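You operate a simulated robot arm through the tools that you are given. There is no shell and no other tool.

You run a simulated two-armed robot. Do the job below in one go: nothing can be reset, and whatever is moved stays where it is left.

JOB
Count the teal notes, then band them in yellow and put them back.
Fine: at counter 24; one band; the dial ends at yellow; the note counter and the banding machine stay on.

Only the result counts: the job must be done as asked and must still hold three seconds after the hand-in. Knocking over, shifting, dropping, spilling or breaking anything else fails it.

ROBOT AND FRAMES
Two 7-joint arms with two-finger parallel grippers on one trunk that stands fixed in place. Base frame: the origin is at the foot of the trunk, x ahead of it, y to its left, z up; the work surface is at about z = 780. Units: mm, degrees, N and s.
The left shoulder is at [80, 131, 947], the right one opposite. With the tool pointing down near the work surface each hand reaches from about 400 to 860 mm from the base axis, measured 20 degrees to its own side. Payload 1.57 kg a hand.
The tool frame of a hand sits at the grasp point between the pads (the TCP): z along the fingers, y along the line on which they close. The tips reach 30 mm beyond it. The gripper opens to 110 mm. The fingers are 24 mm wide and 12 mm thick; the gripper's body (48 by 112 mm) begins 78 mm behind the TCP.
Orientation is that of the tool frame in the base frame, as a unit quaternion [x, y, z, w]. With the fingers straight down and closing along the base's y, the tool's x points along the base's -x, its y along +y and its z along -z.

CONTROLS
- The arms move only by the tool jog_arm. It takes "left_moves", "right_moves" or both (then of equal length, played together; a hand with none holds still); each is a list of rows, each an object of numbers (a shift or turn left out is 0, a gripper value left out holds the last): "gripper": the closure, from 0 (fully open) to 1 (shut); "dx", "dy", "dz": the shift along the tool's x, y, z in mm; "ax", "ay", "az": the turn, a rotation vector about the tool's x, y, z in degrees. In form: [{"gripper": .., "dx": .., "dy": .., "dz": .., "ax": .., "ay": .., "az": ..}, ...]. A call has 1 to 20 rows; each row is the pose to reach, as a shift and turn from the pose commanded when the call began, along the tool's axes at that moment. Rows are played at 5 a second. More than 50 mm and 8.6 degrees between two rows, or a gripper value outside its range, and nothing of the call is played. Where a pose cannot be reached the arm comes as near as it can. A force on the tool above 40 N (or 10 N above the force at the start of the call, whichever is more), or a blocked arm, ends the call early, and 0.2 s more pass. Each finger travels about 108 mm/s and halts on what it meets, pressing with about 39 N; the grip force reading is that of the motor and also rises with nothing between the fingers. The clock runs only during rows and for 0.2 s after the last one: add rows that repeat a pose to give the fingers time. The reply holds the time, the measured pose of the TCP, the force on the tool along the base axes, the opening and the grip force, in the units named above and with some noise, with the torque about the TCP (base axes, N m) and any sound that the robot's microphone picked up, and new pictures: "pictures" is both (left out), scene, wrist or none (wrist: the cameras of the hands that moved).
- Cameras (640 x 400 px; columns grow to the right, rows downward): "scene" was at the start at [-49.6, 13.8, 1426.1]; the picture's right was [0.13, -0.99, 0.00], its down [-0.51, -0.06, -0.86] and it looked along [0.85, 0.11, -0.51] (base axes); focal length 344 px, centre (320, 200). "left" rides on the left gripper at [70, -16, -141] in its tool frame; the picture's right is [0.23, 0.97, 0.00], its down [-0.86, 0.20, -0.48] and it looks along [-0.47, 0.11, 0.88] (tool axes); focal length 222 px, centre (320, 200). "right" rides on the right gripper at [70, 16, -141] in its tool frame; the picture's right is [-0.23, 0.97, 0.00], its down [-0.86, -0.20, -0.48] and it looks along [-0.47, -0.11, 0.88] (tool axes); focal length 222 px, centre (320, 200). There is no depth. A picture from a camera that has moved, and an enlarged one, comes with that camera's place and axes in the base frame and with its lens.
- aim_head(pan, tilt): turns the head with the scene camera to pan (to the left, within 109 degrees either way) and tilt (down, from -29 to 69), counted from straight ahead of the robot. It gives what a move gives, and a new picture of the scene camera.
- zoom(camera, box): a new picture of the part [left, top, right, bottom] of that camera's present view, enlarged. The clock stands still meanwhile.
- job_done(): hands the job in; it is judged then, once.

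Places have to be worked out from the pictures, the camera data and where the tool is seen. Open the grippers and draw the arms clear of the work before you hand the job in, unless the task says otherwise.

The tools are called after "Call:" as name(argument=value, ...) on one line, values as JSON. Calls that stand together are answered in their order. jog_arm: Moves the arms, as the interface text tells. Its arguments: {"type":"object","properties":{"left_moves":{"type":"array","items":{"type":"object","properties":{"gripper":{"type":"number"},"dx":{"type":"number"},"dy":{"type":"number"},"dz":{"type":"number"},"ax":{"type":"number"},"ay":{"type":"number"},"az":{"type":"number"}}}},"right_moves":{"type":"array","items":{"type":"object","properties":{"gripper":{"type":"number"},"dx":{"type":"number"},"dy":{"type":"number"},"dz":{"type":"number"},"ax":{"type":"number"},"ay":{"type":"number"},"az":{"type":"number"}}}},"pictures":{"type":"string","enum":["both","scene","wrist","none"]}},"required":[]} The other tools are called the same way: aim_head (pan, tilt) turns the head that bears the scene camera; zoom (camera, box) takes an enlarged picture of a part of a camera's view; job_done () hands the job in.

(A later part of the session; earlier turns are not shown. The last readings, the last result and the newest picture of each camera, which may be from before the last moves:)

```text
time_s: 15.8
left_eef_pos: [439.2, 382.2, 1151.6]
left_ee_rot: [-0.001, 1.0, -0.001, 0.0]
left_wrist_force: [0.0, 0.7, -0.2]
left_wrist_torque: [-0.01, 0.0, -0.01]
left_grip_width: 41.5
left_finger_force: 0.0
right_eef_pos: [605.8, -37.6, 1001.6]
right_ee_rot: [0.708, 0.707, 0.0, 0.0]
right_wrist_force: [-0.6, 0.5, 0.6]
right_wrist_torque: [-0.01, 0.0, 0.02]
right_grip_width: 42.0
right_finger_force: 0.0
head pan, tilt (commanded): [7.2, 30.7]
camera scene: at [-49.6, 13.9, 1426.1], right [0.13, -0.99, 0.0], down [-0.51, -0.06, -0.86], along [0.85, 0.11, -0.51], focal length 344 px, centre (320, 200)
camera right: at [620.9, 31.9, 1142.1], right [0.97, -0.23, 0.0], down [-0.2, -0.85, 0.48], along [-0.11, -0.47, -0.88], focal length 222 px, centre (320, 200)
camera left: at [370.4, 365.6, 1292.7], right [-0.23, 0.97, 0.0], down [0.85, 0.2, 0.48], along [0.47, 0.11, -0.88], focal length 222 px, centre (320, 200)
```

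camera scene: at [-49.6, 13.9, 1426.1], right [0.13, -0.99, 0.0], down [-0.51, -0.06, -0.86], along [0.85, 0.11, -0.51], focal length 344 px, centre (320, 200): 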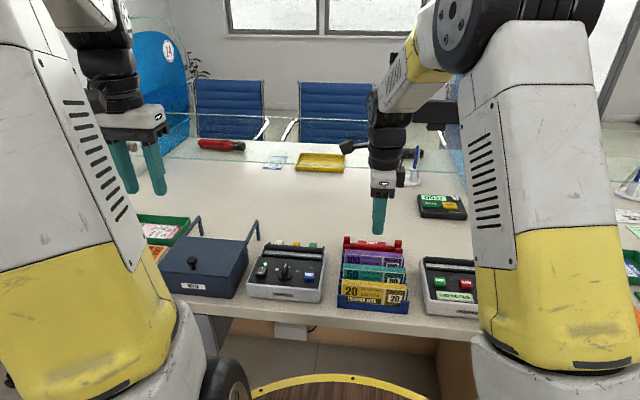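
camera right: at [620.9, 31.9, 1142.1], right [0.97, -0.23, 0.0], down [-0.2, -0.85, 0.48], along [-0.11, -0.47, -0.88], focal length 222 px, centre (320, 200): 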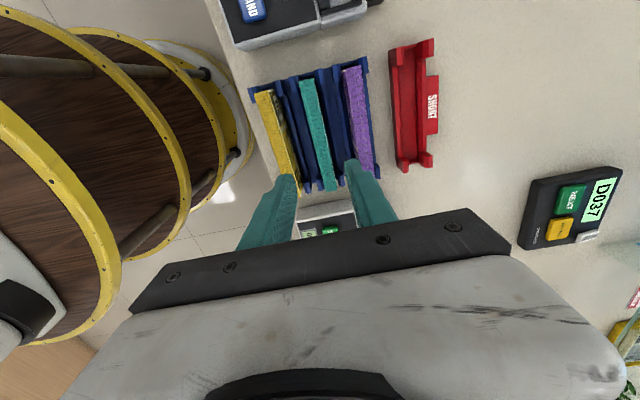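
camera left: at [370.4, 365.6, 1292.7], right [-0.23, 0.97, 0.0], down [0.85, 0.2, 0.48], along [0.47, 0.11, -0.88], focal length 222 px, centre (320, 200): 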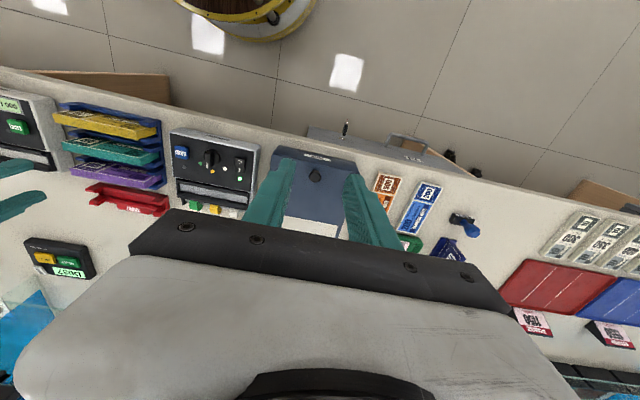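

The 90° turn was reached exactly. I check the bundle's place between the fingers from the right wrist camera.

Call:
zoom(camera="right", box=[232, 50, 424, 170])

Call:
zoom(camera="right", box=[256, 120, 384, 200])

Call:
zoom(camera="scene", box=[325, 200, 425, 310])

```text
3.33 times, centred on (328, 110) of right
camera zoom: at [620.9, 31.9, 1142.1], right [0.97, -0.23, 0.0], down [-0.2, -0.85, 0.48], along [-0.11, -0.47, -0.88], focal length 740 px, centre (293, 500)
```

zoom: 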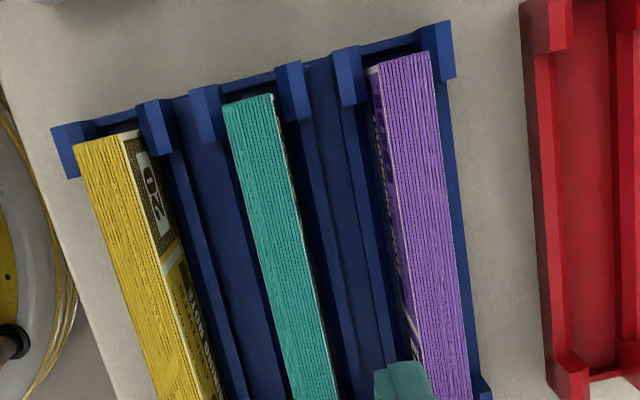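

```text
5.00 times, centred on (320, 160) of right
camera zoom: at [620.9, 31.9, 1142.1], right [0.97, -0.23, 0.0], down [-0.2, -0.85, 0.48], along [-0.11, -0.47, -0.88], focal length 1111 px, centre (320, 400)
```

zoom: 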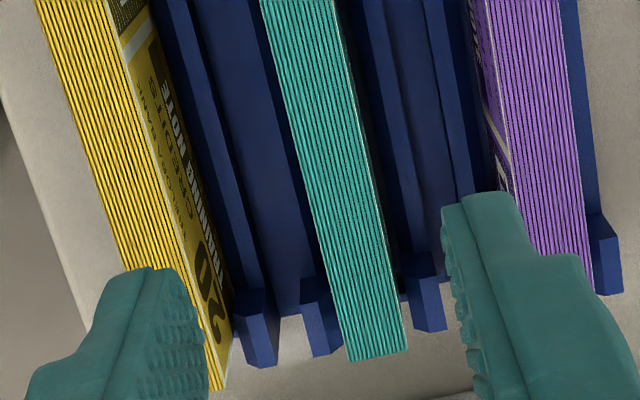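

```text
3.64 times, centred on (375, 255) of scene
camera zoom: at [-49.6, 13.9, 1426.1], right [0.13, -0.99, 0.0], down [-0.51, -0.06, -0.86], along [0.85, 0.11, -0.51], focal length 1251 px, centre (120, 0)
```

zoom: 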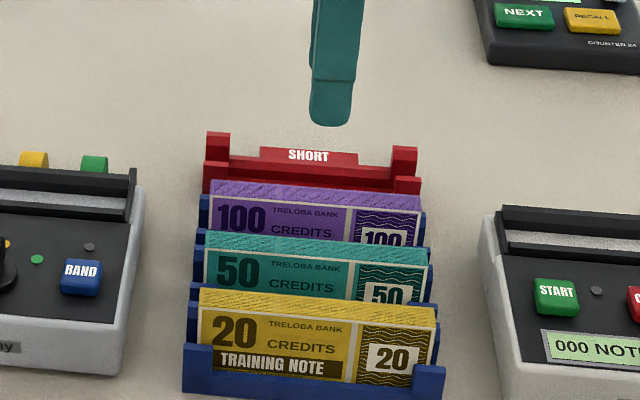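

A device behind the rack reads something like "COUNTER 24". Before acting, I check the labels around to confirm which station is counter 24.

Call:
zoom(camera="scene", box=[405, 180, 485, 230])

Call:
zoom(camera="scene", box=[100, 10, 228, 90])

Call:
zoom(camera="right", box=[500, 150, 640, 260])

Call:
zoom(camera="left", box=[0, 90, 150, 290])

Call:
aim_head(pan=45, tilt=25)

Call:
aim_head(pan=-40, tilt=25)

```text
8.00 times, centred on (445, 205) of scene
camera zoom: at [-49.6, 13.9, 1426.1], right [0.13, -0.99, 0.0], down [-0.51, -0.06, -0.86], along [0.85, 0.11, -0.51], focal length 2752 px, centre (-680, 160)
```

zoom: 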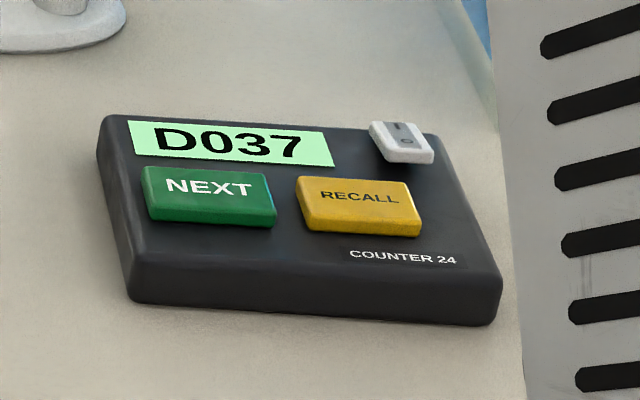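

```text
5.00 times, centred on (164, 50) of scene
camera zoom: at [-49.6, 13.9, 1426.1], right [0.13, -0.99, 0.0], down [-0.51, -0.06, -0.86], along [0.85, 0.11, -0.51], focal length 1720 px, centre (1100, 950)
```

zoom: 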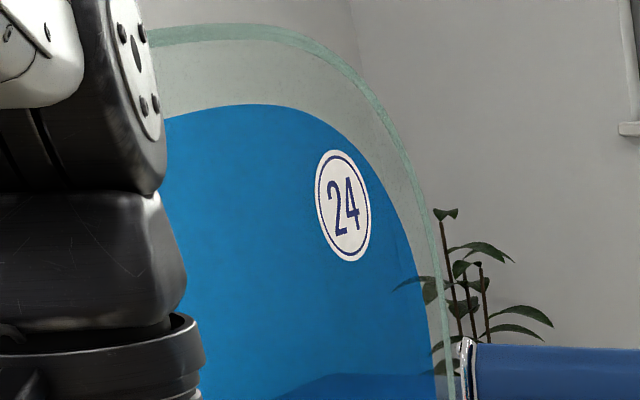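

```text
3.64 times, centred on (570, 205) of right
camera zoom: at [620.9, 31.9, 1142.1], right [0.97, -0.23, 0.0], down [-0.2, -0.85, 0.48], along [-0.11, -0.47, -0.88], focal length 808 px, centre (-589, 182)
```

zoom: 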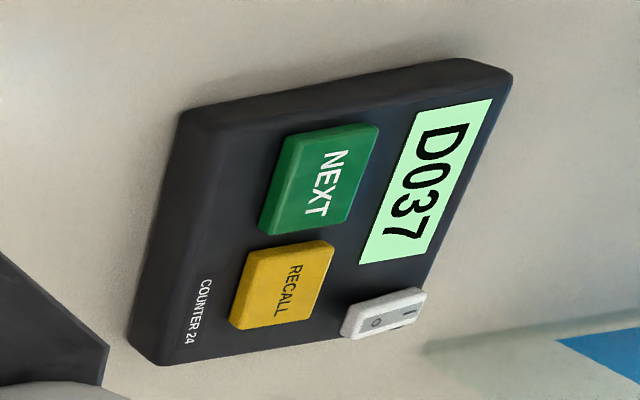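

```text
2.00 times, centred on (75, 190) of left
camera zoom: at [370.4, 365.6, 1292.7], right [-0.23, 0.97, 0.0], down [0.85, 0.2, 0.48], along [0.47, 0.11, -0.88], focal length 444 px, centre (810, 220)
```

zoom: 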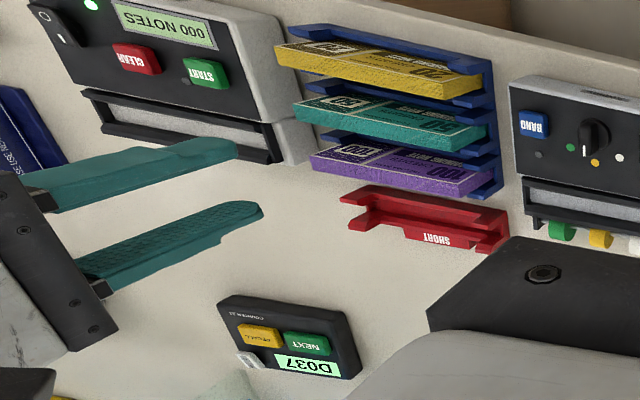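

```text
time_s: 16.8
left_eef_pos: [439.6, 381.3, 1151.7]
left_ee_rot: [0.0, 1.0, -0.001, 0.0]
left_wrist_force: [0.8, 0.1, 0.2]
left_wrist_torque: [-0.03, 0.01, -0.01]
left_grip_width: 41.5
left_finger_force: 0.0
right_eef_pos: [605.0, -37.6, 1001.5]
right_ee_rot: [0.706, 0.708, 0.0, 0.001]
right_wrist_force: [-0.3, 0.3, -0.2]
right_wrist_torque: [0.01, 0.01, 0.01]
right_grip_width: 41.8
right_finger_force: 0.1
head pan, tilt (commanded): [45.0, 25.0]
camera scene: at [-73.9, 67.7, 1435.3], right [0.71, -0.71, 0.0], down [-0.3, -0.3, -0.91], along [0.64, 0.64, -0.42], focal length 344 px, centre (320, 200)
```

scene: 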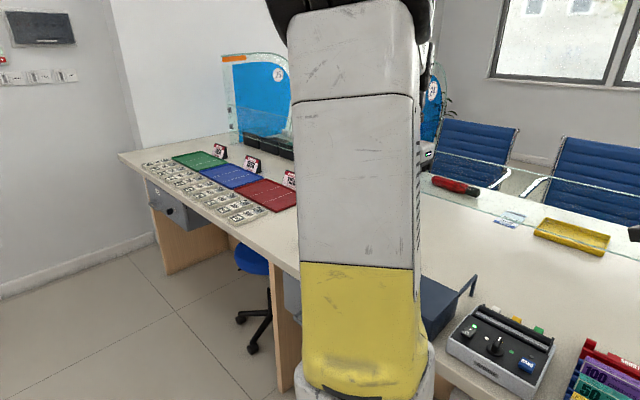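

```text
time_s: 18.4
left_eef_pos: [440.2, 382.5, 1151.0]
left_ee_rot: [0.0, 1.0, -0.001, 0.0]
left_wrist_force: [0.0, 0.4, -0.2]
left_wrist_torque: [-0.02, 0.02, -0.02]
left_grip_width: 42.3
left_finger_force: 0.1
right_eef_pos: [605.5, -37.5, 1001.2]
right_ee_rot: [0.707, 0.707, 0.0, -0.001]
right_wrist_force: [0.0, 0.1, -0.1]
right_wrist_torque: [0.0, 0.02, 0.0]
right_grip_width: 41.8
right_finger_force: 0.1
head pan, tilt (commanded): [-40.0, 25.0]
camera scene: at [-68.4, -56.5, 1435.3], right [-0.64, -0.77, 0.0], down [-0.32, 0.27, -0.91], along [0.69, -0.58, -0.42], focal length 344 px, centre (320, 200)
```

scene: 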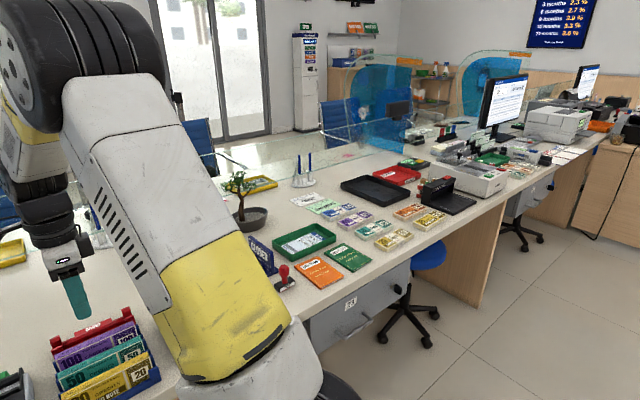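

This station is counter 24, and the teal bundle is centred between the fingers (offset ≈ (-1, 0) mm, yaw ~0). I restore the head, then lower to grip with TCP at z ≈ 847 and close.

Call:
aim_head(pan=7.2, tilt=30.7)

Call:
jog_arm(right_moves=[{"gripper": 0.62, "dx": -1, "dz": 30}, {"gripper": 0.62, "dx": -1, "dz": 60}, {"gripper": 0.62, "dx": -1, "dz": 90}, {"gripper": 0.62, "dx": -1, "dz": 115}, {"gripper": 0.62, "dx": -1, "dz": 135}, {"gripper": 0.62, "dx": -1, "dz": 147}, {"gripper": 0.62, "dx": -1, "dz": 154}, {"gripper": 0.62, "dx": -1, "dz": 154}], pictures="both")

Call:
zoom(camera="right", box=[240, 60, 400, 200])

Call:
zoom(camera="scene", box=[325, 220, 425, 310])

```text
time_s: 19.6
left_eef_pos: [440.2, 382.5, 1151.2]
left_ee_rot: [-0.001, 1.0, 0.0, 0.0]
left_wrist_force: [0.2, -0.5, 0.2]
left_wrist_torque: [0.02, 0.03, 0.01]
left_grip_width: 41.9
left_finger_force: 0.1
right_eef_pos: [605.1, -37.4, 1000.8]
right_ee_rot: [0.708, 0.707, 0.0, 0.0]
right_wrist_force: [-0.4, 1.5, -0.7]
right_wrist_torque: [0.01, 0.01, 0.01]
right_grip_width: 41.9
right_finger_force: 0.0
head pan, tilt (commanded): [7.2, 30.7]
camera scene: at [-49.6, 13.9, 1426.2], right [0.12, -0.99, 0.0], down [-0.51, -0.06, -0.86], along [0.85, 0.11, -0.51], focal length 344 px, centre (320, 200)
```

scene: 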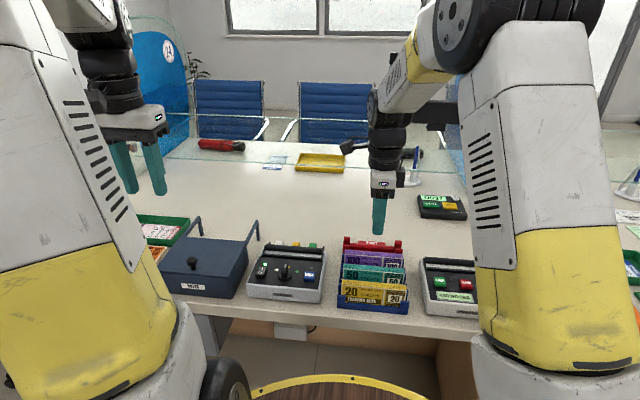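

```text
time_s: 21.4
left_eef_pos: [438.7, 381.4, 1151.7]
left_ee_rot: [-0.001, 1.0, 0.0, 0.0]
left_wrist_force: [-0.9, 0.7, -0.1]
left_wrist_torque: [-0.02, 0.0, 0.03]
left_grip_width: 41.9
left_finger_force: 0.1
right_eef_pos: [604.8, -38.4, 846.5]
right_ee_rot: [0.707, 0.707, 0.001, 0.0]
right_wrist_force: [-0.3, 0.8, -0.2]
right_wrist_torque: [0.02, -0.03, 0.0]
right_grip_width: 41.8
right_finger_force: 0.0
head pan, tilt (commanded): [7.2, 30.7]
camera scene: at [-49.6, 14.0, 1426.2], right [0.13, -0.99, 0.0], down [-0.51, -0.06, -0.86], along [0.85, 0.11, -0.51], focal length 344 px, centre (320, 200)
camera right: at [620.8, 30.6, 988.5], right [0.97, -0.23, 0.0], down [-0.2, -0.86, 0.48], along [-0.11, -0.47, -0.88], focal length 222 px, centre (320, 200)
```

scene: 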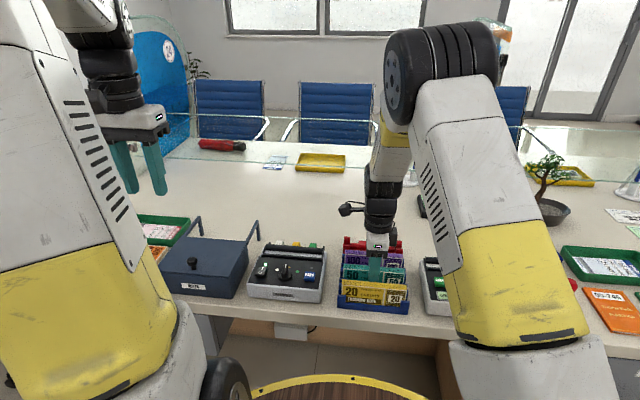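
right: 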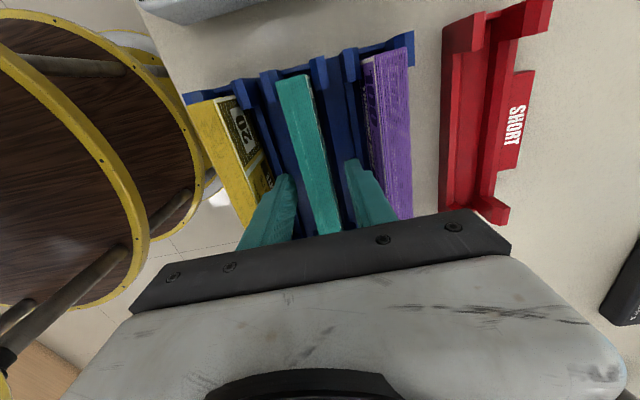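

```text
2.86 times, centred on (320, 130) of right
camera zoom: at [620.8, 30.6, 988.5], right [0.97, -0.23, 0.0], down [-0.2, -0.86, 0.48], along [-0.11, -0.47, -0.88], focal length 635 px, centre (320, 400)
```

zoom: 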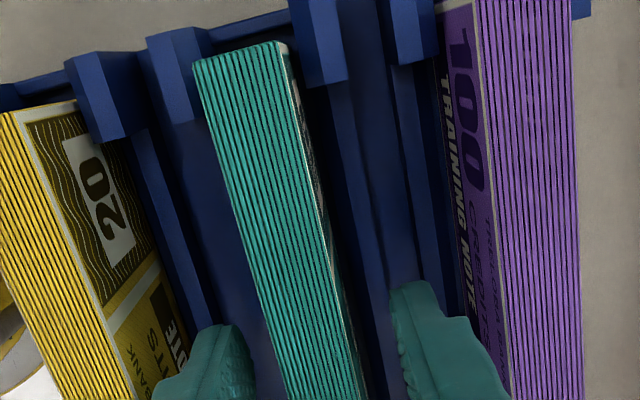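

```text
4.44 times, centred on (375, 265) of scene
camera zoom: at [-49.6, 14.0, 1426.2], right [0.13, -0.99, 0.0], down [-0.51, -0.06, -0.86], along [0.85, 0.11, -0.51], focal length 1529 px, centre (76, -89)
```

zoom: 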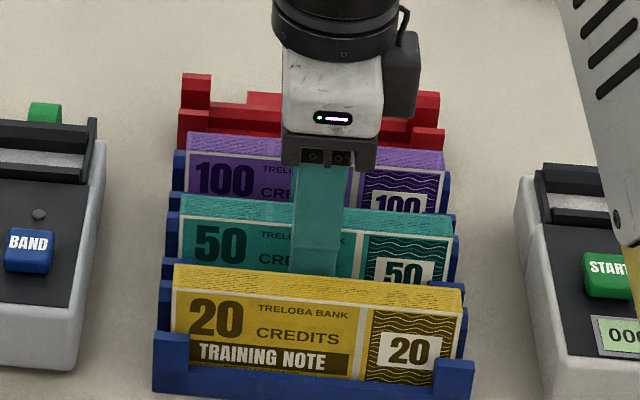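

The fingers straddle the teal bundle cleanly with neighbours clear. I close and then lift 15 mm to test.

Call:
jog_arm(right_moves=[{"gripper": 0.75}, {"gripper": 0.9}, {"gripper": 1.0}, {"gripper": 1.0}, {"gripper": 1.0}], pictures="none")

Call:
jog_arm(right_moves=[{"gripper": 1.0, "dz": -5}, {"gripper": 1.0, "dz": -15}, {"gripper": 1.0, "dz": -30}, {"gripper": 1.0, "dz": -50}, {"gripper": 1.0, "dz": -75}, {"gripper": 1.0, "dz": -100}, {"gripper": 1.0, "dz": -125}, {"gripper": 1.0, "dz": -125}], pictures="both")

Call:
zoom(camera="right", box=[220, 60, 400, 220])

Call:
zoom(camera="scene", box=[320, 180, 430, 310])

```text
time_s: 22.6
left_eef_pos: [439.9, 382.2, 1151.7]
left_ee_rot: [0.0, 1.0, -0.001, 0.0]
left_wrist_force: [-0.5, -0.6, 0.6]
left_wrist_torque: [0.01, -0.02, -0.01]
left_grip_width: 42.0
left_finger_force: 0.1
right_eef_pos: [605.6, -38.5, 847.3]
right_ee_rot: [0.707, 0.707, -0.001, 0.0]
right_wrist_force: [0.3, -1.0, 0.4]
right_wrist_torque: [0.01, -0.02, -0.01]
right_grip_width: 17.2
right_finger_force: 32.3
head pan, tilt (commanded): [7.2, 30.7]
```

```text
time_s: 24.4
left_eef_pos: [439.5, 382.4, 1151.8]
left_ee_rot: [-0.001, 1.0, 0.0, 0.0]
left_wrist_force: [-0.4, -0.7, -0.1]
left_wrist_torque: [0.01, 0.0, 0.01]
left_grip_width: 41.7
left_finger_force: 0.1
right_eef_pos: [604.4, -38.7, 973.2]
right_ee_rot: [0.707, 0.707, 0.001, 0.001]
right_wrist_force: [0.0, 0.1, -1.4]
right_wrist_torque: [0.03, 0.03, -0.04]
right_grip_width: 17.3
right_finger_force: 31.9
head pan, tilt (commanded): [7.2, 30.7]
camera scene: at [-49.5, 14.0, 1426.2], right [0.13, -0.99, 0.0], down [-0.51, -0.06, -0.86], along [0.85, 0.11, -0.51], focal length 344 px, centre (320, 200)
camera right: at [620.2, 31.2, 1114.4], right [0.97, -0.23, 0.0], down [-0.2, -0.86, 0.48], along [-0.11, -0.47, -0.88], focal length 222 px, centre (320, 200)
```

scene: 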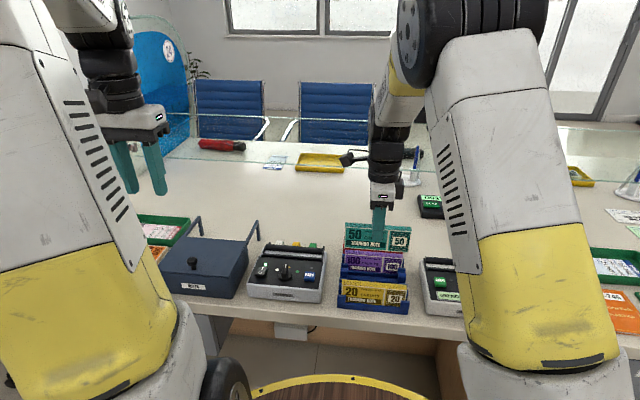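
right: 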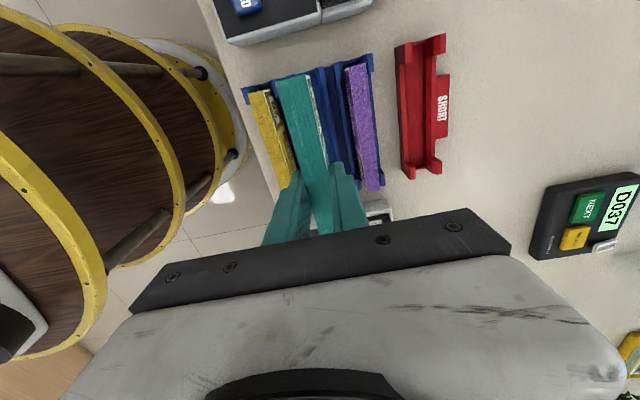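

```text
2.50 times, centred on (310, 140) of right
camera zoom: at [620.2, 31.2, 1114.4], right [0.97, -0.23, 0.0], down [-0.2, -0.86, 0.48], along [-0.11, -0.47, -0.88], focal length 555 px, centre (345, 350)
```

zoom: 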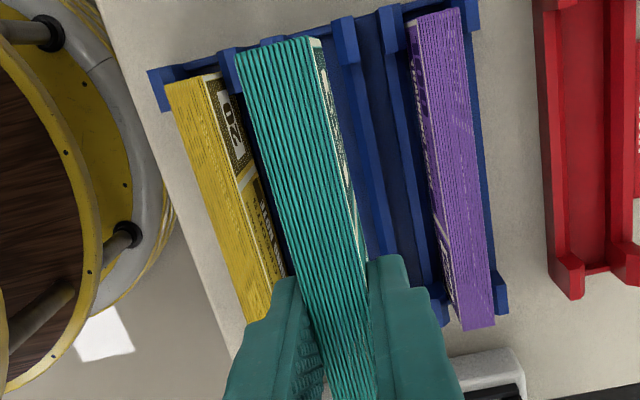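

```text
3.08 times, centred on (375, 245) of scene
camera zoom: at [-49.5, 14.0, 1426.2], right [0.13, -0.99, 0.0], down [-0.51, -0.06, -0.86], along [0.85, 0.11, -0.51], focal length 1058 px, centre (151, 62)
```

zoom: 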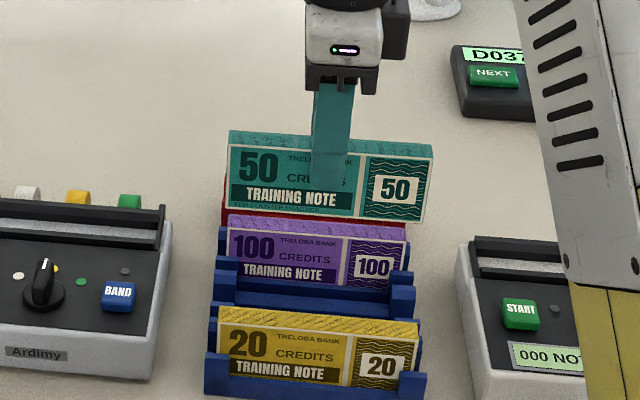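

Bundle is held (17.3 mm, ~60 mm tall). I carry it across to above the counter's hopper at the same height.

Call:
jog_arm(right_moves=[{"gripper": 1.0, "dx": -20, "dy": 5}, {"gripper": 1.0, "dx": -50, "dy": 13}, {"gripper": 1.0, "dx": -85, "dy": 22}, {"gripper": 1.0, "dx": -120, "dy": 30}, {"gripper": 1.0, "dx": -155, "dy": 38}, {"gripper": 1.0, "dx": -190, "dy": 45}, {"gripper": 1.0, "dx": -213.8, "dy": 49}, {"gripper": 1.0, "dx": -213.8, "dy": 49}, {"gripper": 1.0, "dx": -213.8, "dy": 49}], pictures="both")

Call:
zoom(camera="right", box=[220, 40, 420, 220])

Call:
zoom(camera="scene", box=[410, 170, 540, 310])

Call:
zoom(camera="left", box=[0, 50, 200, 180])

```text
time_s: 26.4
left_eef_pos: [440.1, 380.5, 1151.8]
left_ee_rot: [0.0, 1.0, 0.0, 0.001]
left_wrist_force: [-0.2, 1.1, 0.0]
left_wrist_torque: [0.01, -0.01, 0.01]
left_grip_width: 41.6
left_finger_force: 0.0
right_eef_pos: [653.2, -252.6, 973.5]
right_ee_rot: [0.707, 0.707, 0.0, -0.001]
right_wrist_force: [0.3, 0.0, -1.1]
right_wrist_torque: [0.01, -0.01, -0.02]
right_grip_width: 17.3
right_finger_force: 32.6
head pan, tilt (commanded): [7.2, 30.7]
camera scene: at [-49.5, 13.9, 1426.2], right [0.13, -0.99, 0.0], down [-0.51, -0.06, -0.86], along [0.85, 0.11, -0.51], focal length 344 px, centre (320, 200)
camera right: at [670.2, -183.3, 1114.7], right [0.97, -0.23, 0.0], down [-0.2, -0.86, 0.48], along [-0.11, -0.47, -0.88], focal length 222 px, centre (320, 200)
```

scene: 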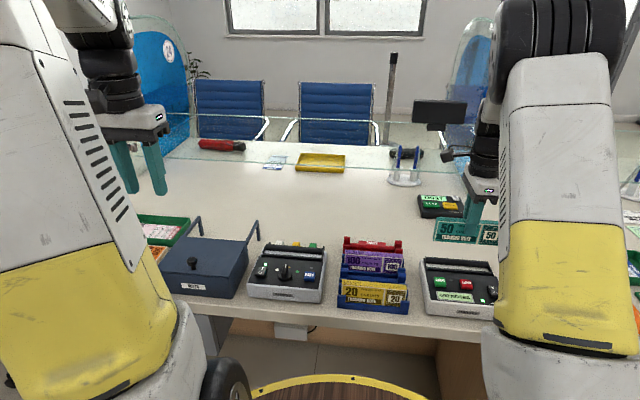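
right: 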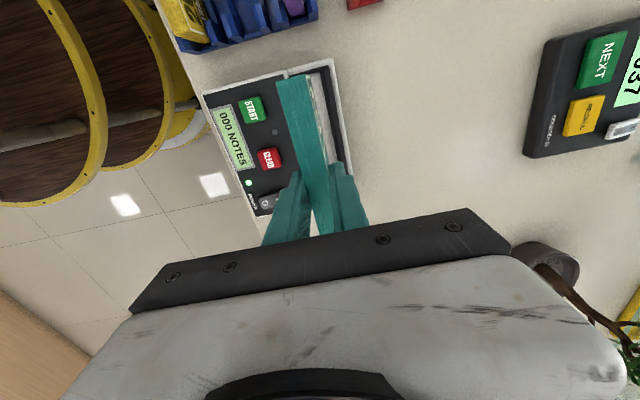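

```text
2.22 times, centred on (320, 130) of right
camera zoom: at [670.2, -183.3, 1114.7], right [0.97, -0.23, 0.0], down [-0.2, -0.86, 0.48], along [-0.11, -0.47, -0.88], focal length 494 px, centre (320, 356)
```

zoom: 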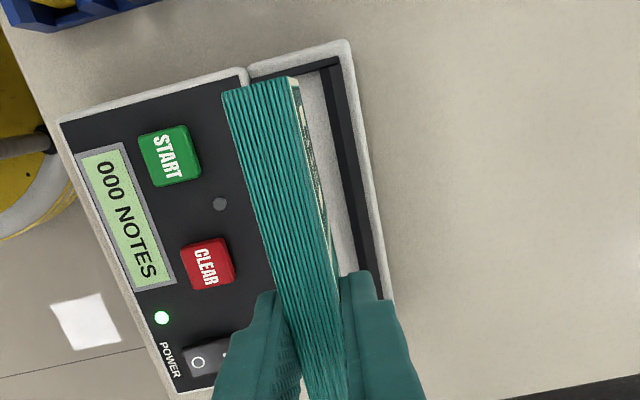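

```text
2.86 times, centred on (475, 240) of scene
camera zoom: at [-49.5, 13.9, 1426.2], right [0.13, -0.99, 0.0], down [-0.51, -0.06, -0.86], along [0.85, 0.11, -0.51], focal length 983 px, centre (-123, 86)
```

zoom: 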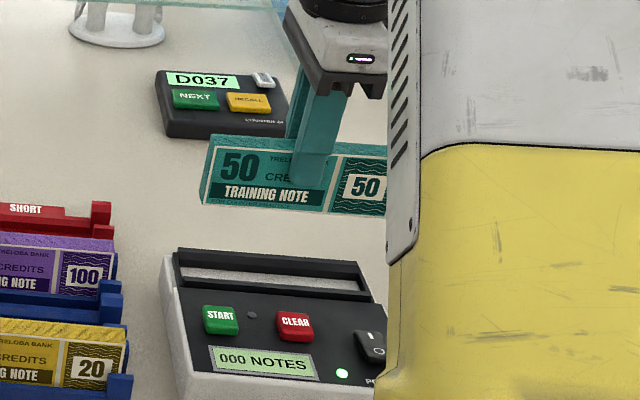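

```text
3.08 times, centred on (100, 115) of left
camera zoom: at [370.7, 365.2, 1292.7], right [-0.23, 0.97, 0.0], down [0.86, 0.2, 0.48], along [0.47, 0.11, -0.88], focal length 684 px, centre (997, 462)
```

zoom: 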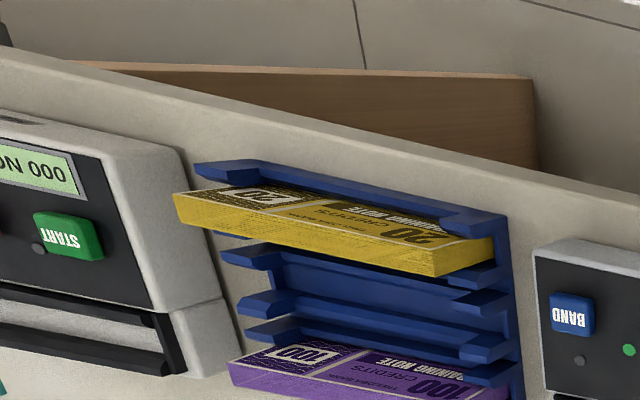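

I zoom more tightly on the hopper from the right wrist camera to fix its place relative to the hand.

Call:
zoom(camera="right", box=[268, 52, 348, 102])

Call:
zoom(camera="right", box=[290, 100, 370, 180])

Call:
zoom(camera="scene", box=[420, 210, 500, 275])

```text
8.00 times, centred on (308, 77) of right
camera zoom: at [670.2, -183.3, 1114.7], right [0.97, -0.23, 0.0], down [-0.2, -0.86, 0.48], along [-0.11, -0.47, -0.88], focal length 1777 px, centre (416, 1184)
```

zoom: 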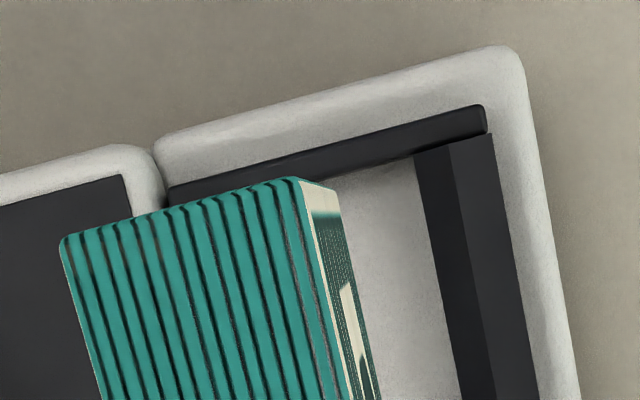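

```text
5.00 times, centred on (330, 140) of right
camera zoom: at [670.2, -183.3, 1114.7], right [0.97, -0.23, 0.0], down [-0.2, -0.86, 0.48], along [-0.11, -0.47, -0.88], focal length 1111 px, centre (270, 500)
```

zoom: 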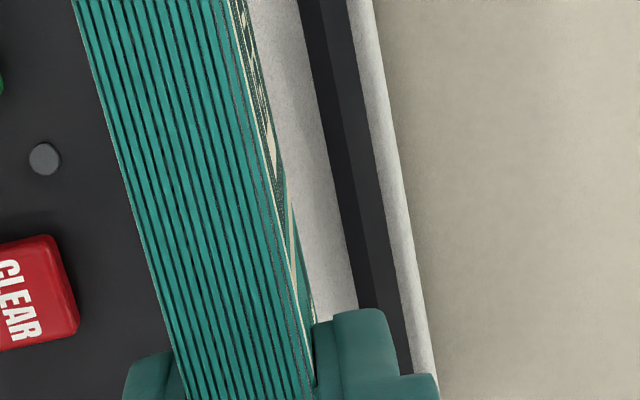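

```text
6.15 times, centred on (460, 242) of scene
camera zoom: at [-49.5, 13.9, 1426.2], right [0.13, -0.99, 0.0], down [-0.51, -0.06, -0.86], along [0.85, 0.11, -0.51], focal length 2117 px, centre (-542, -62)
```

zoom: 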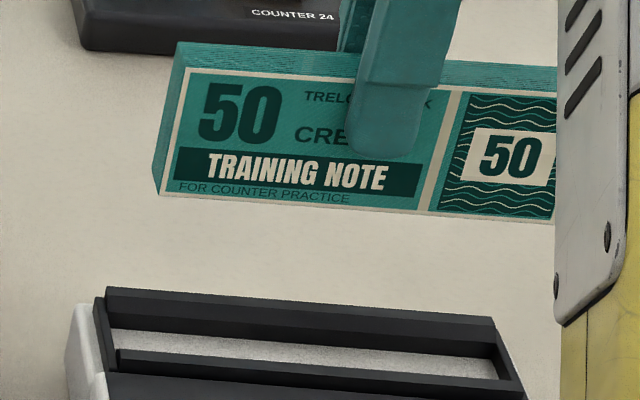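

The hopper's walls are chamfered and its centre may be nearer x ≈ 657; I shift the hand 60 mm forward to view the near wall's inner side from the far side before inserting.

Call:
jog_arm(right_moves=[{"gripper": 1.0, "dy": 20}, {"gripper": 1.0, "dy": 40}, {"gripper": 1.0, "dy": 60}, {"gripper": 1.0, "dy": 60}], pictures="wrist")

Call:
zoom(camera="right", box=[200, 50, 328, 130])

Call:
zoom(camera="right", box=[220, 55, 284, 95])

Call:
zoom(camera="right", box=[220, 100, 300, 180])

```text
time_s: 27.4
left_eef_pos: [440.0, 381.4, 1150.9]
left_ee_rot: [0.0, 1.0, 0.0, 0.0]
left_wrist_force: [0.1, 0.0, -0.2]
left_wrist_torque: [-0.02, 0.0, 0.0]
left_grip_width: 42.0
left_finger_force: 0.0
right_eef_pos: [713.0, -249.8, 973.2]
right_ee_rot: [0.707, 0.708, 0.0, 0.0]
right_wrist_force: [-0.1, 0.3, -1.5]
right_wrist_torque: [0.01, -0.01, -0.01]
right_grip_width: 17.3
right_finger_force: 32.4
head pan, tilt (commanded): [7.2, 30.7]
camera right: at [729.0, -181.8, 1113.5], right [0.97, -0.23, 0.0], down [-0.2, -0.86, 0.48], along [-0.11, -0.47, -0.88], focal length 222 px, centre (320, 200)
```

right: 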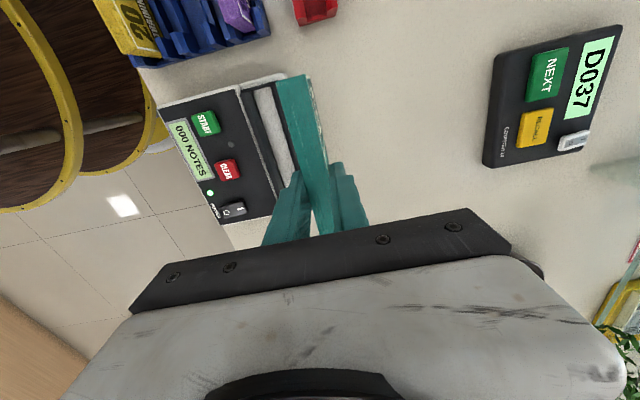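

```text
5.00 times, centred on (264, 90) of right
camera zoom: at [729.0, -181.8, 1113.5], right [0.97, -0.23, 0.0], down [-0.2, -0.86, 0.48], along [-0.11, -0.47, -0.88], focal length 1111 px, centre (600, 750)
```

zoom: 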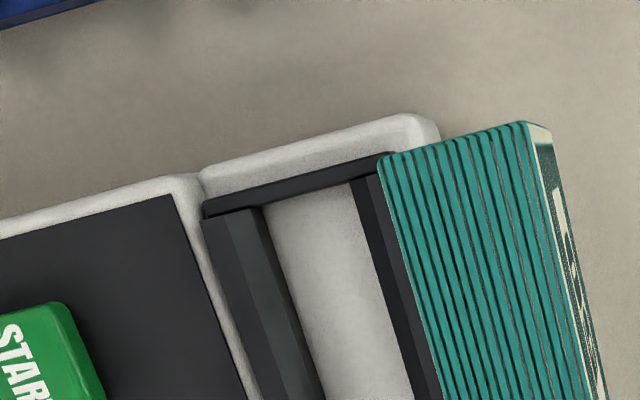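

```text
10.00 times, centred on (252, 75) of right
camera zoom: at [729.0, -181.8, 1113.5], right [0.97, -0.23, 0.0], down [-0.2, -0.86, 0.48], along [-0.11, -0.47, -0.88], focal length 2221 px, centre (1000, 1450)
```

zoom: 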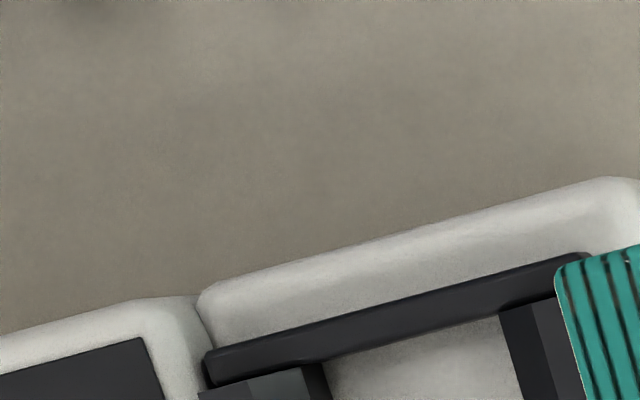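

```text
5.00 times, centred on (260, 140) of right
camera zoom: at [729.0, -181.8, 1113.5], right [0.97, -0.23, 0.0], down [-0.2, -0.86, 0.48], along [-0.11, -0.47, -0.88], focal length 1111 px, centre (620, 500)
```

zoom: 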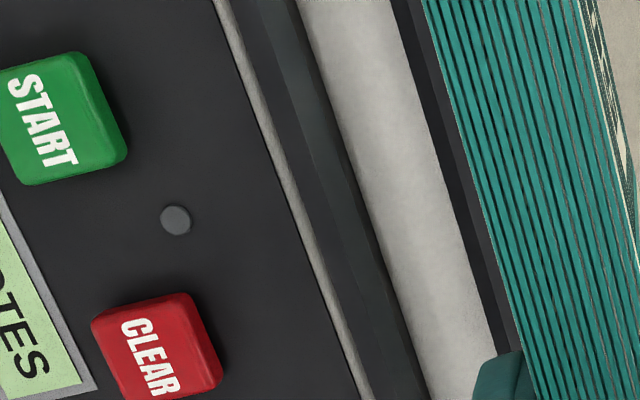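

From the far side the hopper floor spans tool y ≈ -63.9…-43.8 (20 mm wide, chamfered walls up to 33 mm), so the bundle must go 53.7 mm back. In y the gaps are about 2.5 mm each side. I move back and lower to just above the walls.

Call:
jog_arm(right_moves=[{"gripper": 1.0, "dy": -20}, {"gripper": 1.0, "dy": -40}, {"gripper": 1.0, "dy": -53.7}, {"gripper": 1.0, "dy": -53.7}, {"gripper": 1.0, "dy": -53.7, "dz": 25}, {"gripper": 1.0, "dy": -53.7, "dz": 50}, {"gripper": 1.0, "dy": -53.7, "dz": 68}, {"gripper": 1.0, "dy": -53.7, "dz": 68}], pictures="both")

Call:
zoom(camera="right", box=[230, 30, 390, 130])

Call:
zoom(camera="scene", box=[415, 210, 525, 290])

```text
time_s: 29.2
left_eef_pos: [439.6, 382.1, 1151.5]
left_ee_rot: [0.0, 1.0, 0.0, 0.0]
left_wrist_force: [-0.4, 0.7, -0.1]
left_wrist_torque: [0.01, 0.01, 0.03]
left_grip_width: 42.0
left_finger_force: 0.1
right_eef_pos: [661.2, -254.1, 903.9]
right_ee_rot: [0.707, 0.708, 0.0, 0.0]
right_wrist_force: [-0.6, -1.8, -1.0]
right_wrist_torque: [-0.01, -0.01, -0.01]
right_grip_width: 17.6
right_finger_force: 31.8
head pan, tilt (commanded): [7.2, 30.7]
camera scene: at [-49.6, 13.9, 1426.2], right [0.13, -0.99, 0.0], down [-0.51, -0.06, -0.86], along [0.85, 0.11, -0.51], focal length 344 px, centre (320, 200)
camera right: at [676.5, -183.3, 1045.8], right [0.97, -0.23, 0.0], down [-0.2, -0.86, 0.48], along [-0.11, -0.47, -0.88], focal length 222 px, centre (320, 200)
```

scene: 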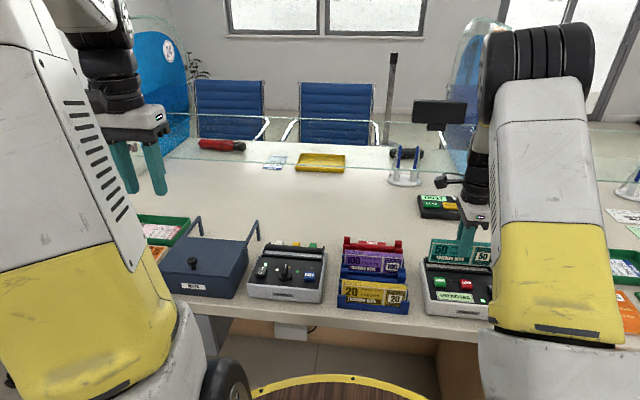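
right: 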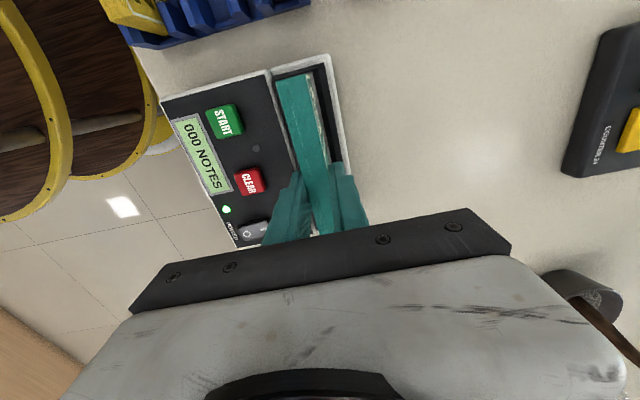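

```text
4.00 times, centred on (310, 80) of right
camera zoom: at [676.5, -183.3, 1045.8], right [0.97, -0.23, 0.0], down [-0.2, -0.86, 0.48], along [-0.11, -0.47, -0.88], focal length 888 px, centre (360, 680)
```

zoom: 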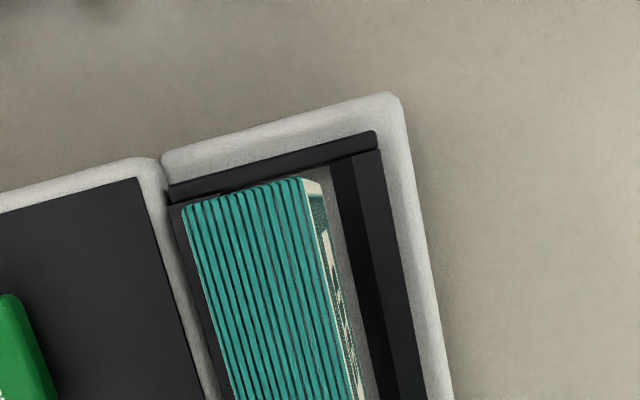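

```text
5.00 times, centred on (470, 250) of scene
camera zoom: at [-49.6, 13.9, 1426.2], right [0.13, -0.99, 0.0], down [-0.51, -0.06, -0.86], along [0.85, 0.11, -0.51], focal length 1720 px, centre (-430, -50)
```

zoom: 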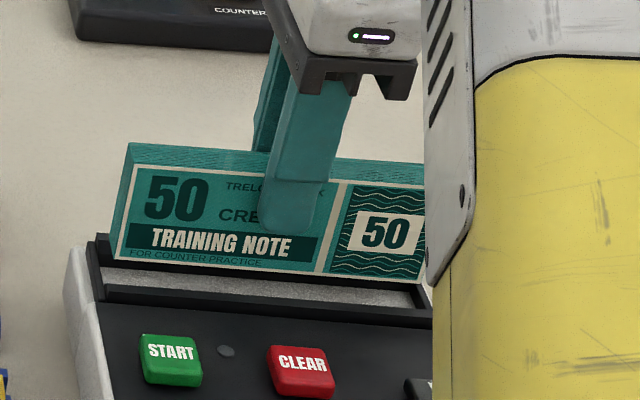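

Bundle is well centred over the hopper (≈0.5 mm in x, ~2.8 mm gap at the y+ end). I lower it gently into the slot.

Call:
jog_arm(right_moves=[{"gripper": 1.0, "dz": 6}, {"gripper": 1.0, "dz": 11}, {"gripper": 1.0, "dz": 15}, {"gripper": 1.0, "dz": 17.5}, {"gripper": 1.0, "dz": 17.5}], pictures="none")

```text
time_s: 30.4
left_eef_pos: [440.5, 381.4, 1152.1]
left_ee_rot: [0.0, 1.0, 0.0, -0.001]
left_wrist_force: [0.1, 0.0, 0.2]
left_wrist_torque: [0.0, -0.01, -0.01]
left_grip_width: 41.8
left_finger_force: 0.1
right_eef_pos: [660.3, -253.3, 887.3]
right_ee_rot: [0.707, 0.707, 0.0, 0.0]
right_wrist_force: [0.6, -0.3, -1.4]
right_wrist_torque: [0.01, 0.02, 0.02]
right_grip_width: 17.3
right_finger_force: 31.9
head pan, tilt (commanded): [7.2, 30.7]
```

No contact yet (z 887); I continue down a few millimetres until the floor is felt.

Call:
jog_arm(right_moves=[{"gripper": 1.0, "dz": 1}, {"gripper": 1.0, "dz": 2}, {"gripper": 1.0, "dz": 3}, {"gripper": 1.0, "dz": 3}], pictures="both")

Call:
zoom(camera="scene", box=[415, 220, 525, 300])

Call:
zoom(camera="right", box=[150, 30, 390, 180])

```text
time_s: 31.4
left_eef_pos: [440.0, 381.7, 1152.1]
left_ee_rot: [0.001, 1.0, 0.0, 0.0]
left_wrist_force: [0.2, -0.1, 0.4]
left_wrist_torque: [0.03, 0.0, 0.06]
left_grip_width: 41.7
left_finger_force: 0.0
right_eef_pos: [660.8, -251.1, 884.2]
right_ee_rot: [0.707, 0.707, 0.0, 0.0]
right_wrist_force: [0.3, -0.3, -2.1]
right_wrist_torque: [0.02, 0.01, 0.0]
right_grip_width: 17.6
right_finger_force: 31.8
head pan, tilt (commanded): [7.2, 30.7]
camera scene: at [-49.5, 13.9, 1426.2], right [0.13, -0.99, 0.0], down [-0.51, -0.06, -0.86], along [0.85, 0.11, -0.51], focal length 344 px, centre (320, 200)
camera right: at [676.5, -182.4, 1025.4], right [0.97, -0.23, 0.0], down [-0.2, -0.86, 0.48], along [-0.11, -0.47, -0.88], focal length 222 px, centre (320, 200)
```

scene: 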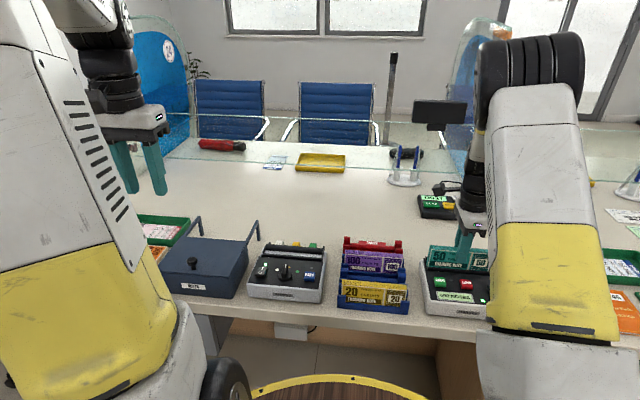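
right: 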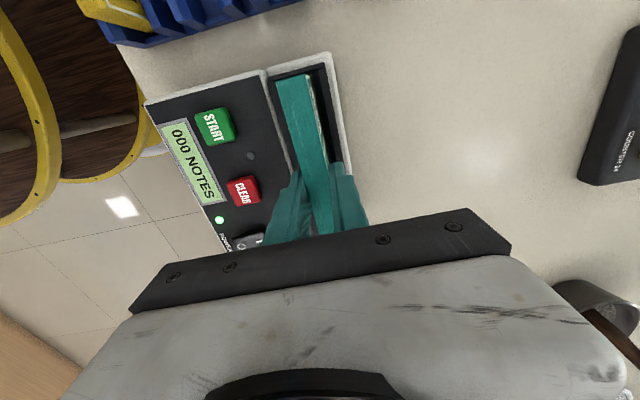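

```text
5.00 times, centred on (470, 260) of scene
camera zoom: at [-49.5, 13.9, 1426.2], right [0.13, -0.99, 0.0], down [-0.51, -0.06, -0.86], along [0.85, 0.11, -0.51], focal length 1720 px, centre (-430, -100)
```

zoom: 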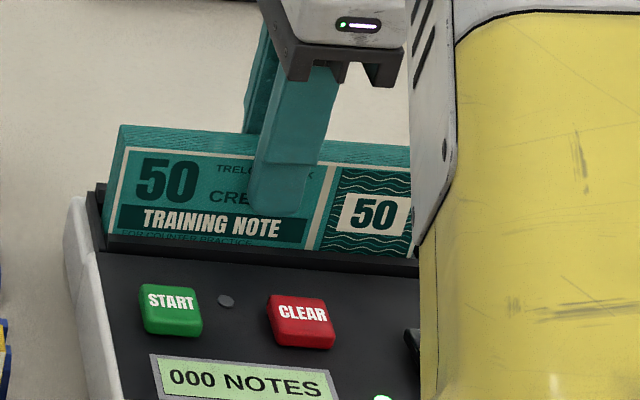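

```text
2.67 times, centred on (270, 105) of right
camera zoom: at [676.5, -182.4, 1025.4], right [0.97, -0.23, 0.0], down [-0.2, -0.86, 0.48], along [-0.11, -0.47, -0.88], focal length 592 px, centre (453, 453)
```

zoom: 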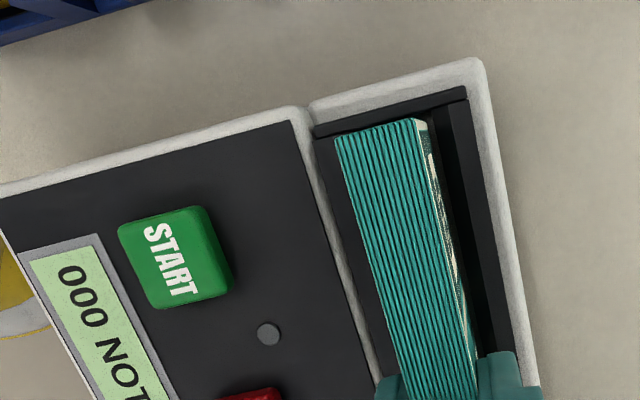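

The bundle is inside the walls but has not touched the floor; lowering further in 1 mm steps.

Call:
jog_arm(right_moves=[{"gripper": 1.0, "dz": 1}, {"gripper": 1.0, "dz": 2}, {"gripper": 1.0, "dz": 3}, {"gripper": 1.0, "dz": 3}], pictures="none")

```text
time_s: 32.4
left_eef_pos: [439.1, 382.3, 1151.3]
left_ee_rot: [0.0, 1.0, 0.0, 0.001]
left_wrist_force: [0.4, 0.6, -0.1]
left_wrist_torque: [-0.04, 0.0, -0.02]
left_grip_width: 42.0
left_finger_force: 0.0
right_eef_pos: [660.7, -251.4, 881.9]
right_ee_rot: [0.707, 0.707, 0.0, 0.002]
right_wrist_force: [-1.5, 0.3, 19.4]
right_wrist_torque: [0.21, 0.21, -0.03]
right_grip_width: 17.4
right_finger_force: 32.1
head pan, tilt (commanded): [7.2, 30.7]
```

The floor is felt (19 N). I back off 1.5 mm, open the fingers moderately, and lift away.

Call:
jog_arm(right_moves=[{"gripper": 1.0, "dz": -1.8}, {"gripper": 1.0, "dz": -1.8}, {"gripper": 0.9, "dz": -1.8}, {"gripper": 0.75, "dz": -1.8}, {"gripper": 0.66, "dz": -1.8}, {"gripper": 0.66, "dz": -1.8}], pictures="both")

Call:
zoom(camera="scene", box=[415, 220, 525, 300])

Call:
zoom(camera="right", box=[150, 30, 390, 180])

```text
time_s: 33.8
left_eef_pos: [440.1, 381.9, 1151.3]
left_ee_rot: [0.0, 1.0, 0.0, 0.0]
left_wrist_force: [0.1, -0.7, -0.5]
left_wrist_torque: [0.0, -0.01, -0.01]
left_grip_width: 41.8
left_finger_force: 0.0
right_eef_pos: [660.0, -251.5, 882.8]
right_ee_rot: [0.707, 0.707, 0.0, 0.0]
right_wrist_force: [-1.2, 0.3, -0.3]
right_wrist_torque: [-0.02, 0.0, 0.01]
right_grip_width: 37.1
right_finger_force: 0.0
head pan, tilt (commanded): [7.2, 30.7]
camera scene: at [-49.6, 13.9, 1426.2], right [0.13, -0.99, 0.0], down [-0.51, -0.06, -0.86], along [0.85, 0.11, -0.51], focal length 344 px, centre (320, 200)
camera right: at [675.7, -182.4, 1023.3], right [0.97, -0.23, 0.0], down [-0.2, -0.86, 0.48], along [-0.11, -0.47, -0.88], focal length 222 px, centre (320, 200)
```

scene: 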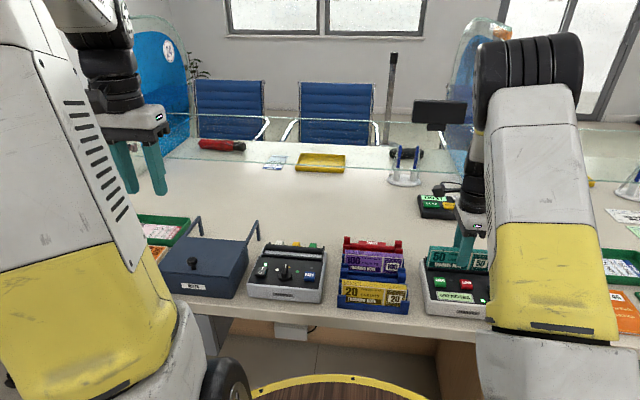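
right: 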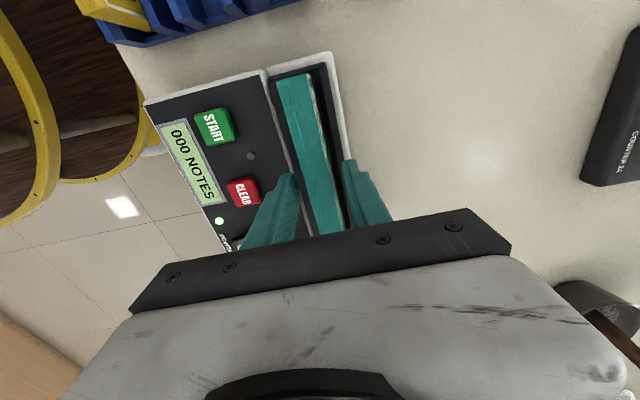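

```text
5.00 times, centred on (470, 260) of scene
camera zoom: at [-49.6, 13.9, 1426.2], right [0.13, -0.99, 0.0], down [-0.51, -0.06, -0.86], along [0.85, 0.11, -0.51], focal length 1720 px, centre (-430, -100)
```

zoom: 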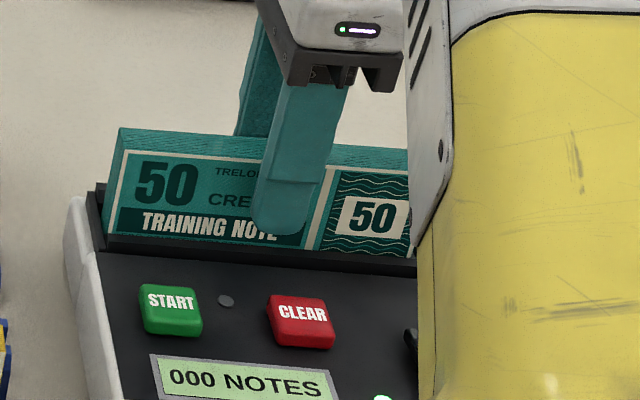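

```text
2.67 times, centred on (270, 105) of right
camera zoom: at [675.7, -182.4, 1023.3], right [0.97, -0.23, 0.0], down [-0.2, -0.86, 0.48], along [-0.11, -0.47, -0.88], focal length 592 px, centre (453, 453)
```

zoom: 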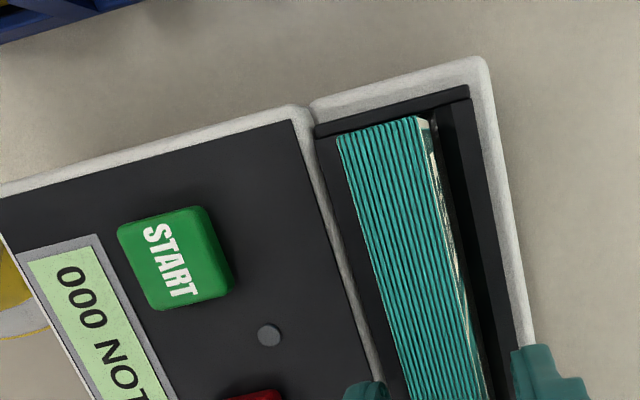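

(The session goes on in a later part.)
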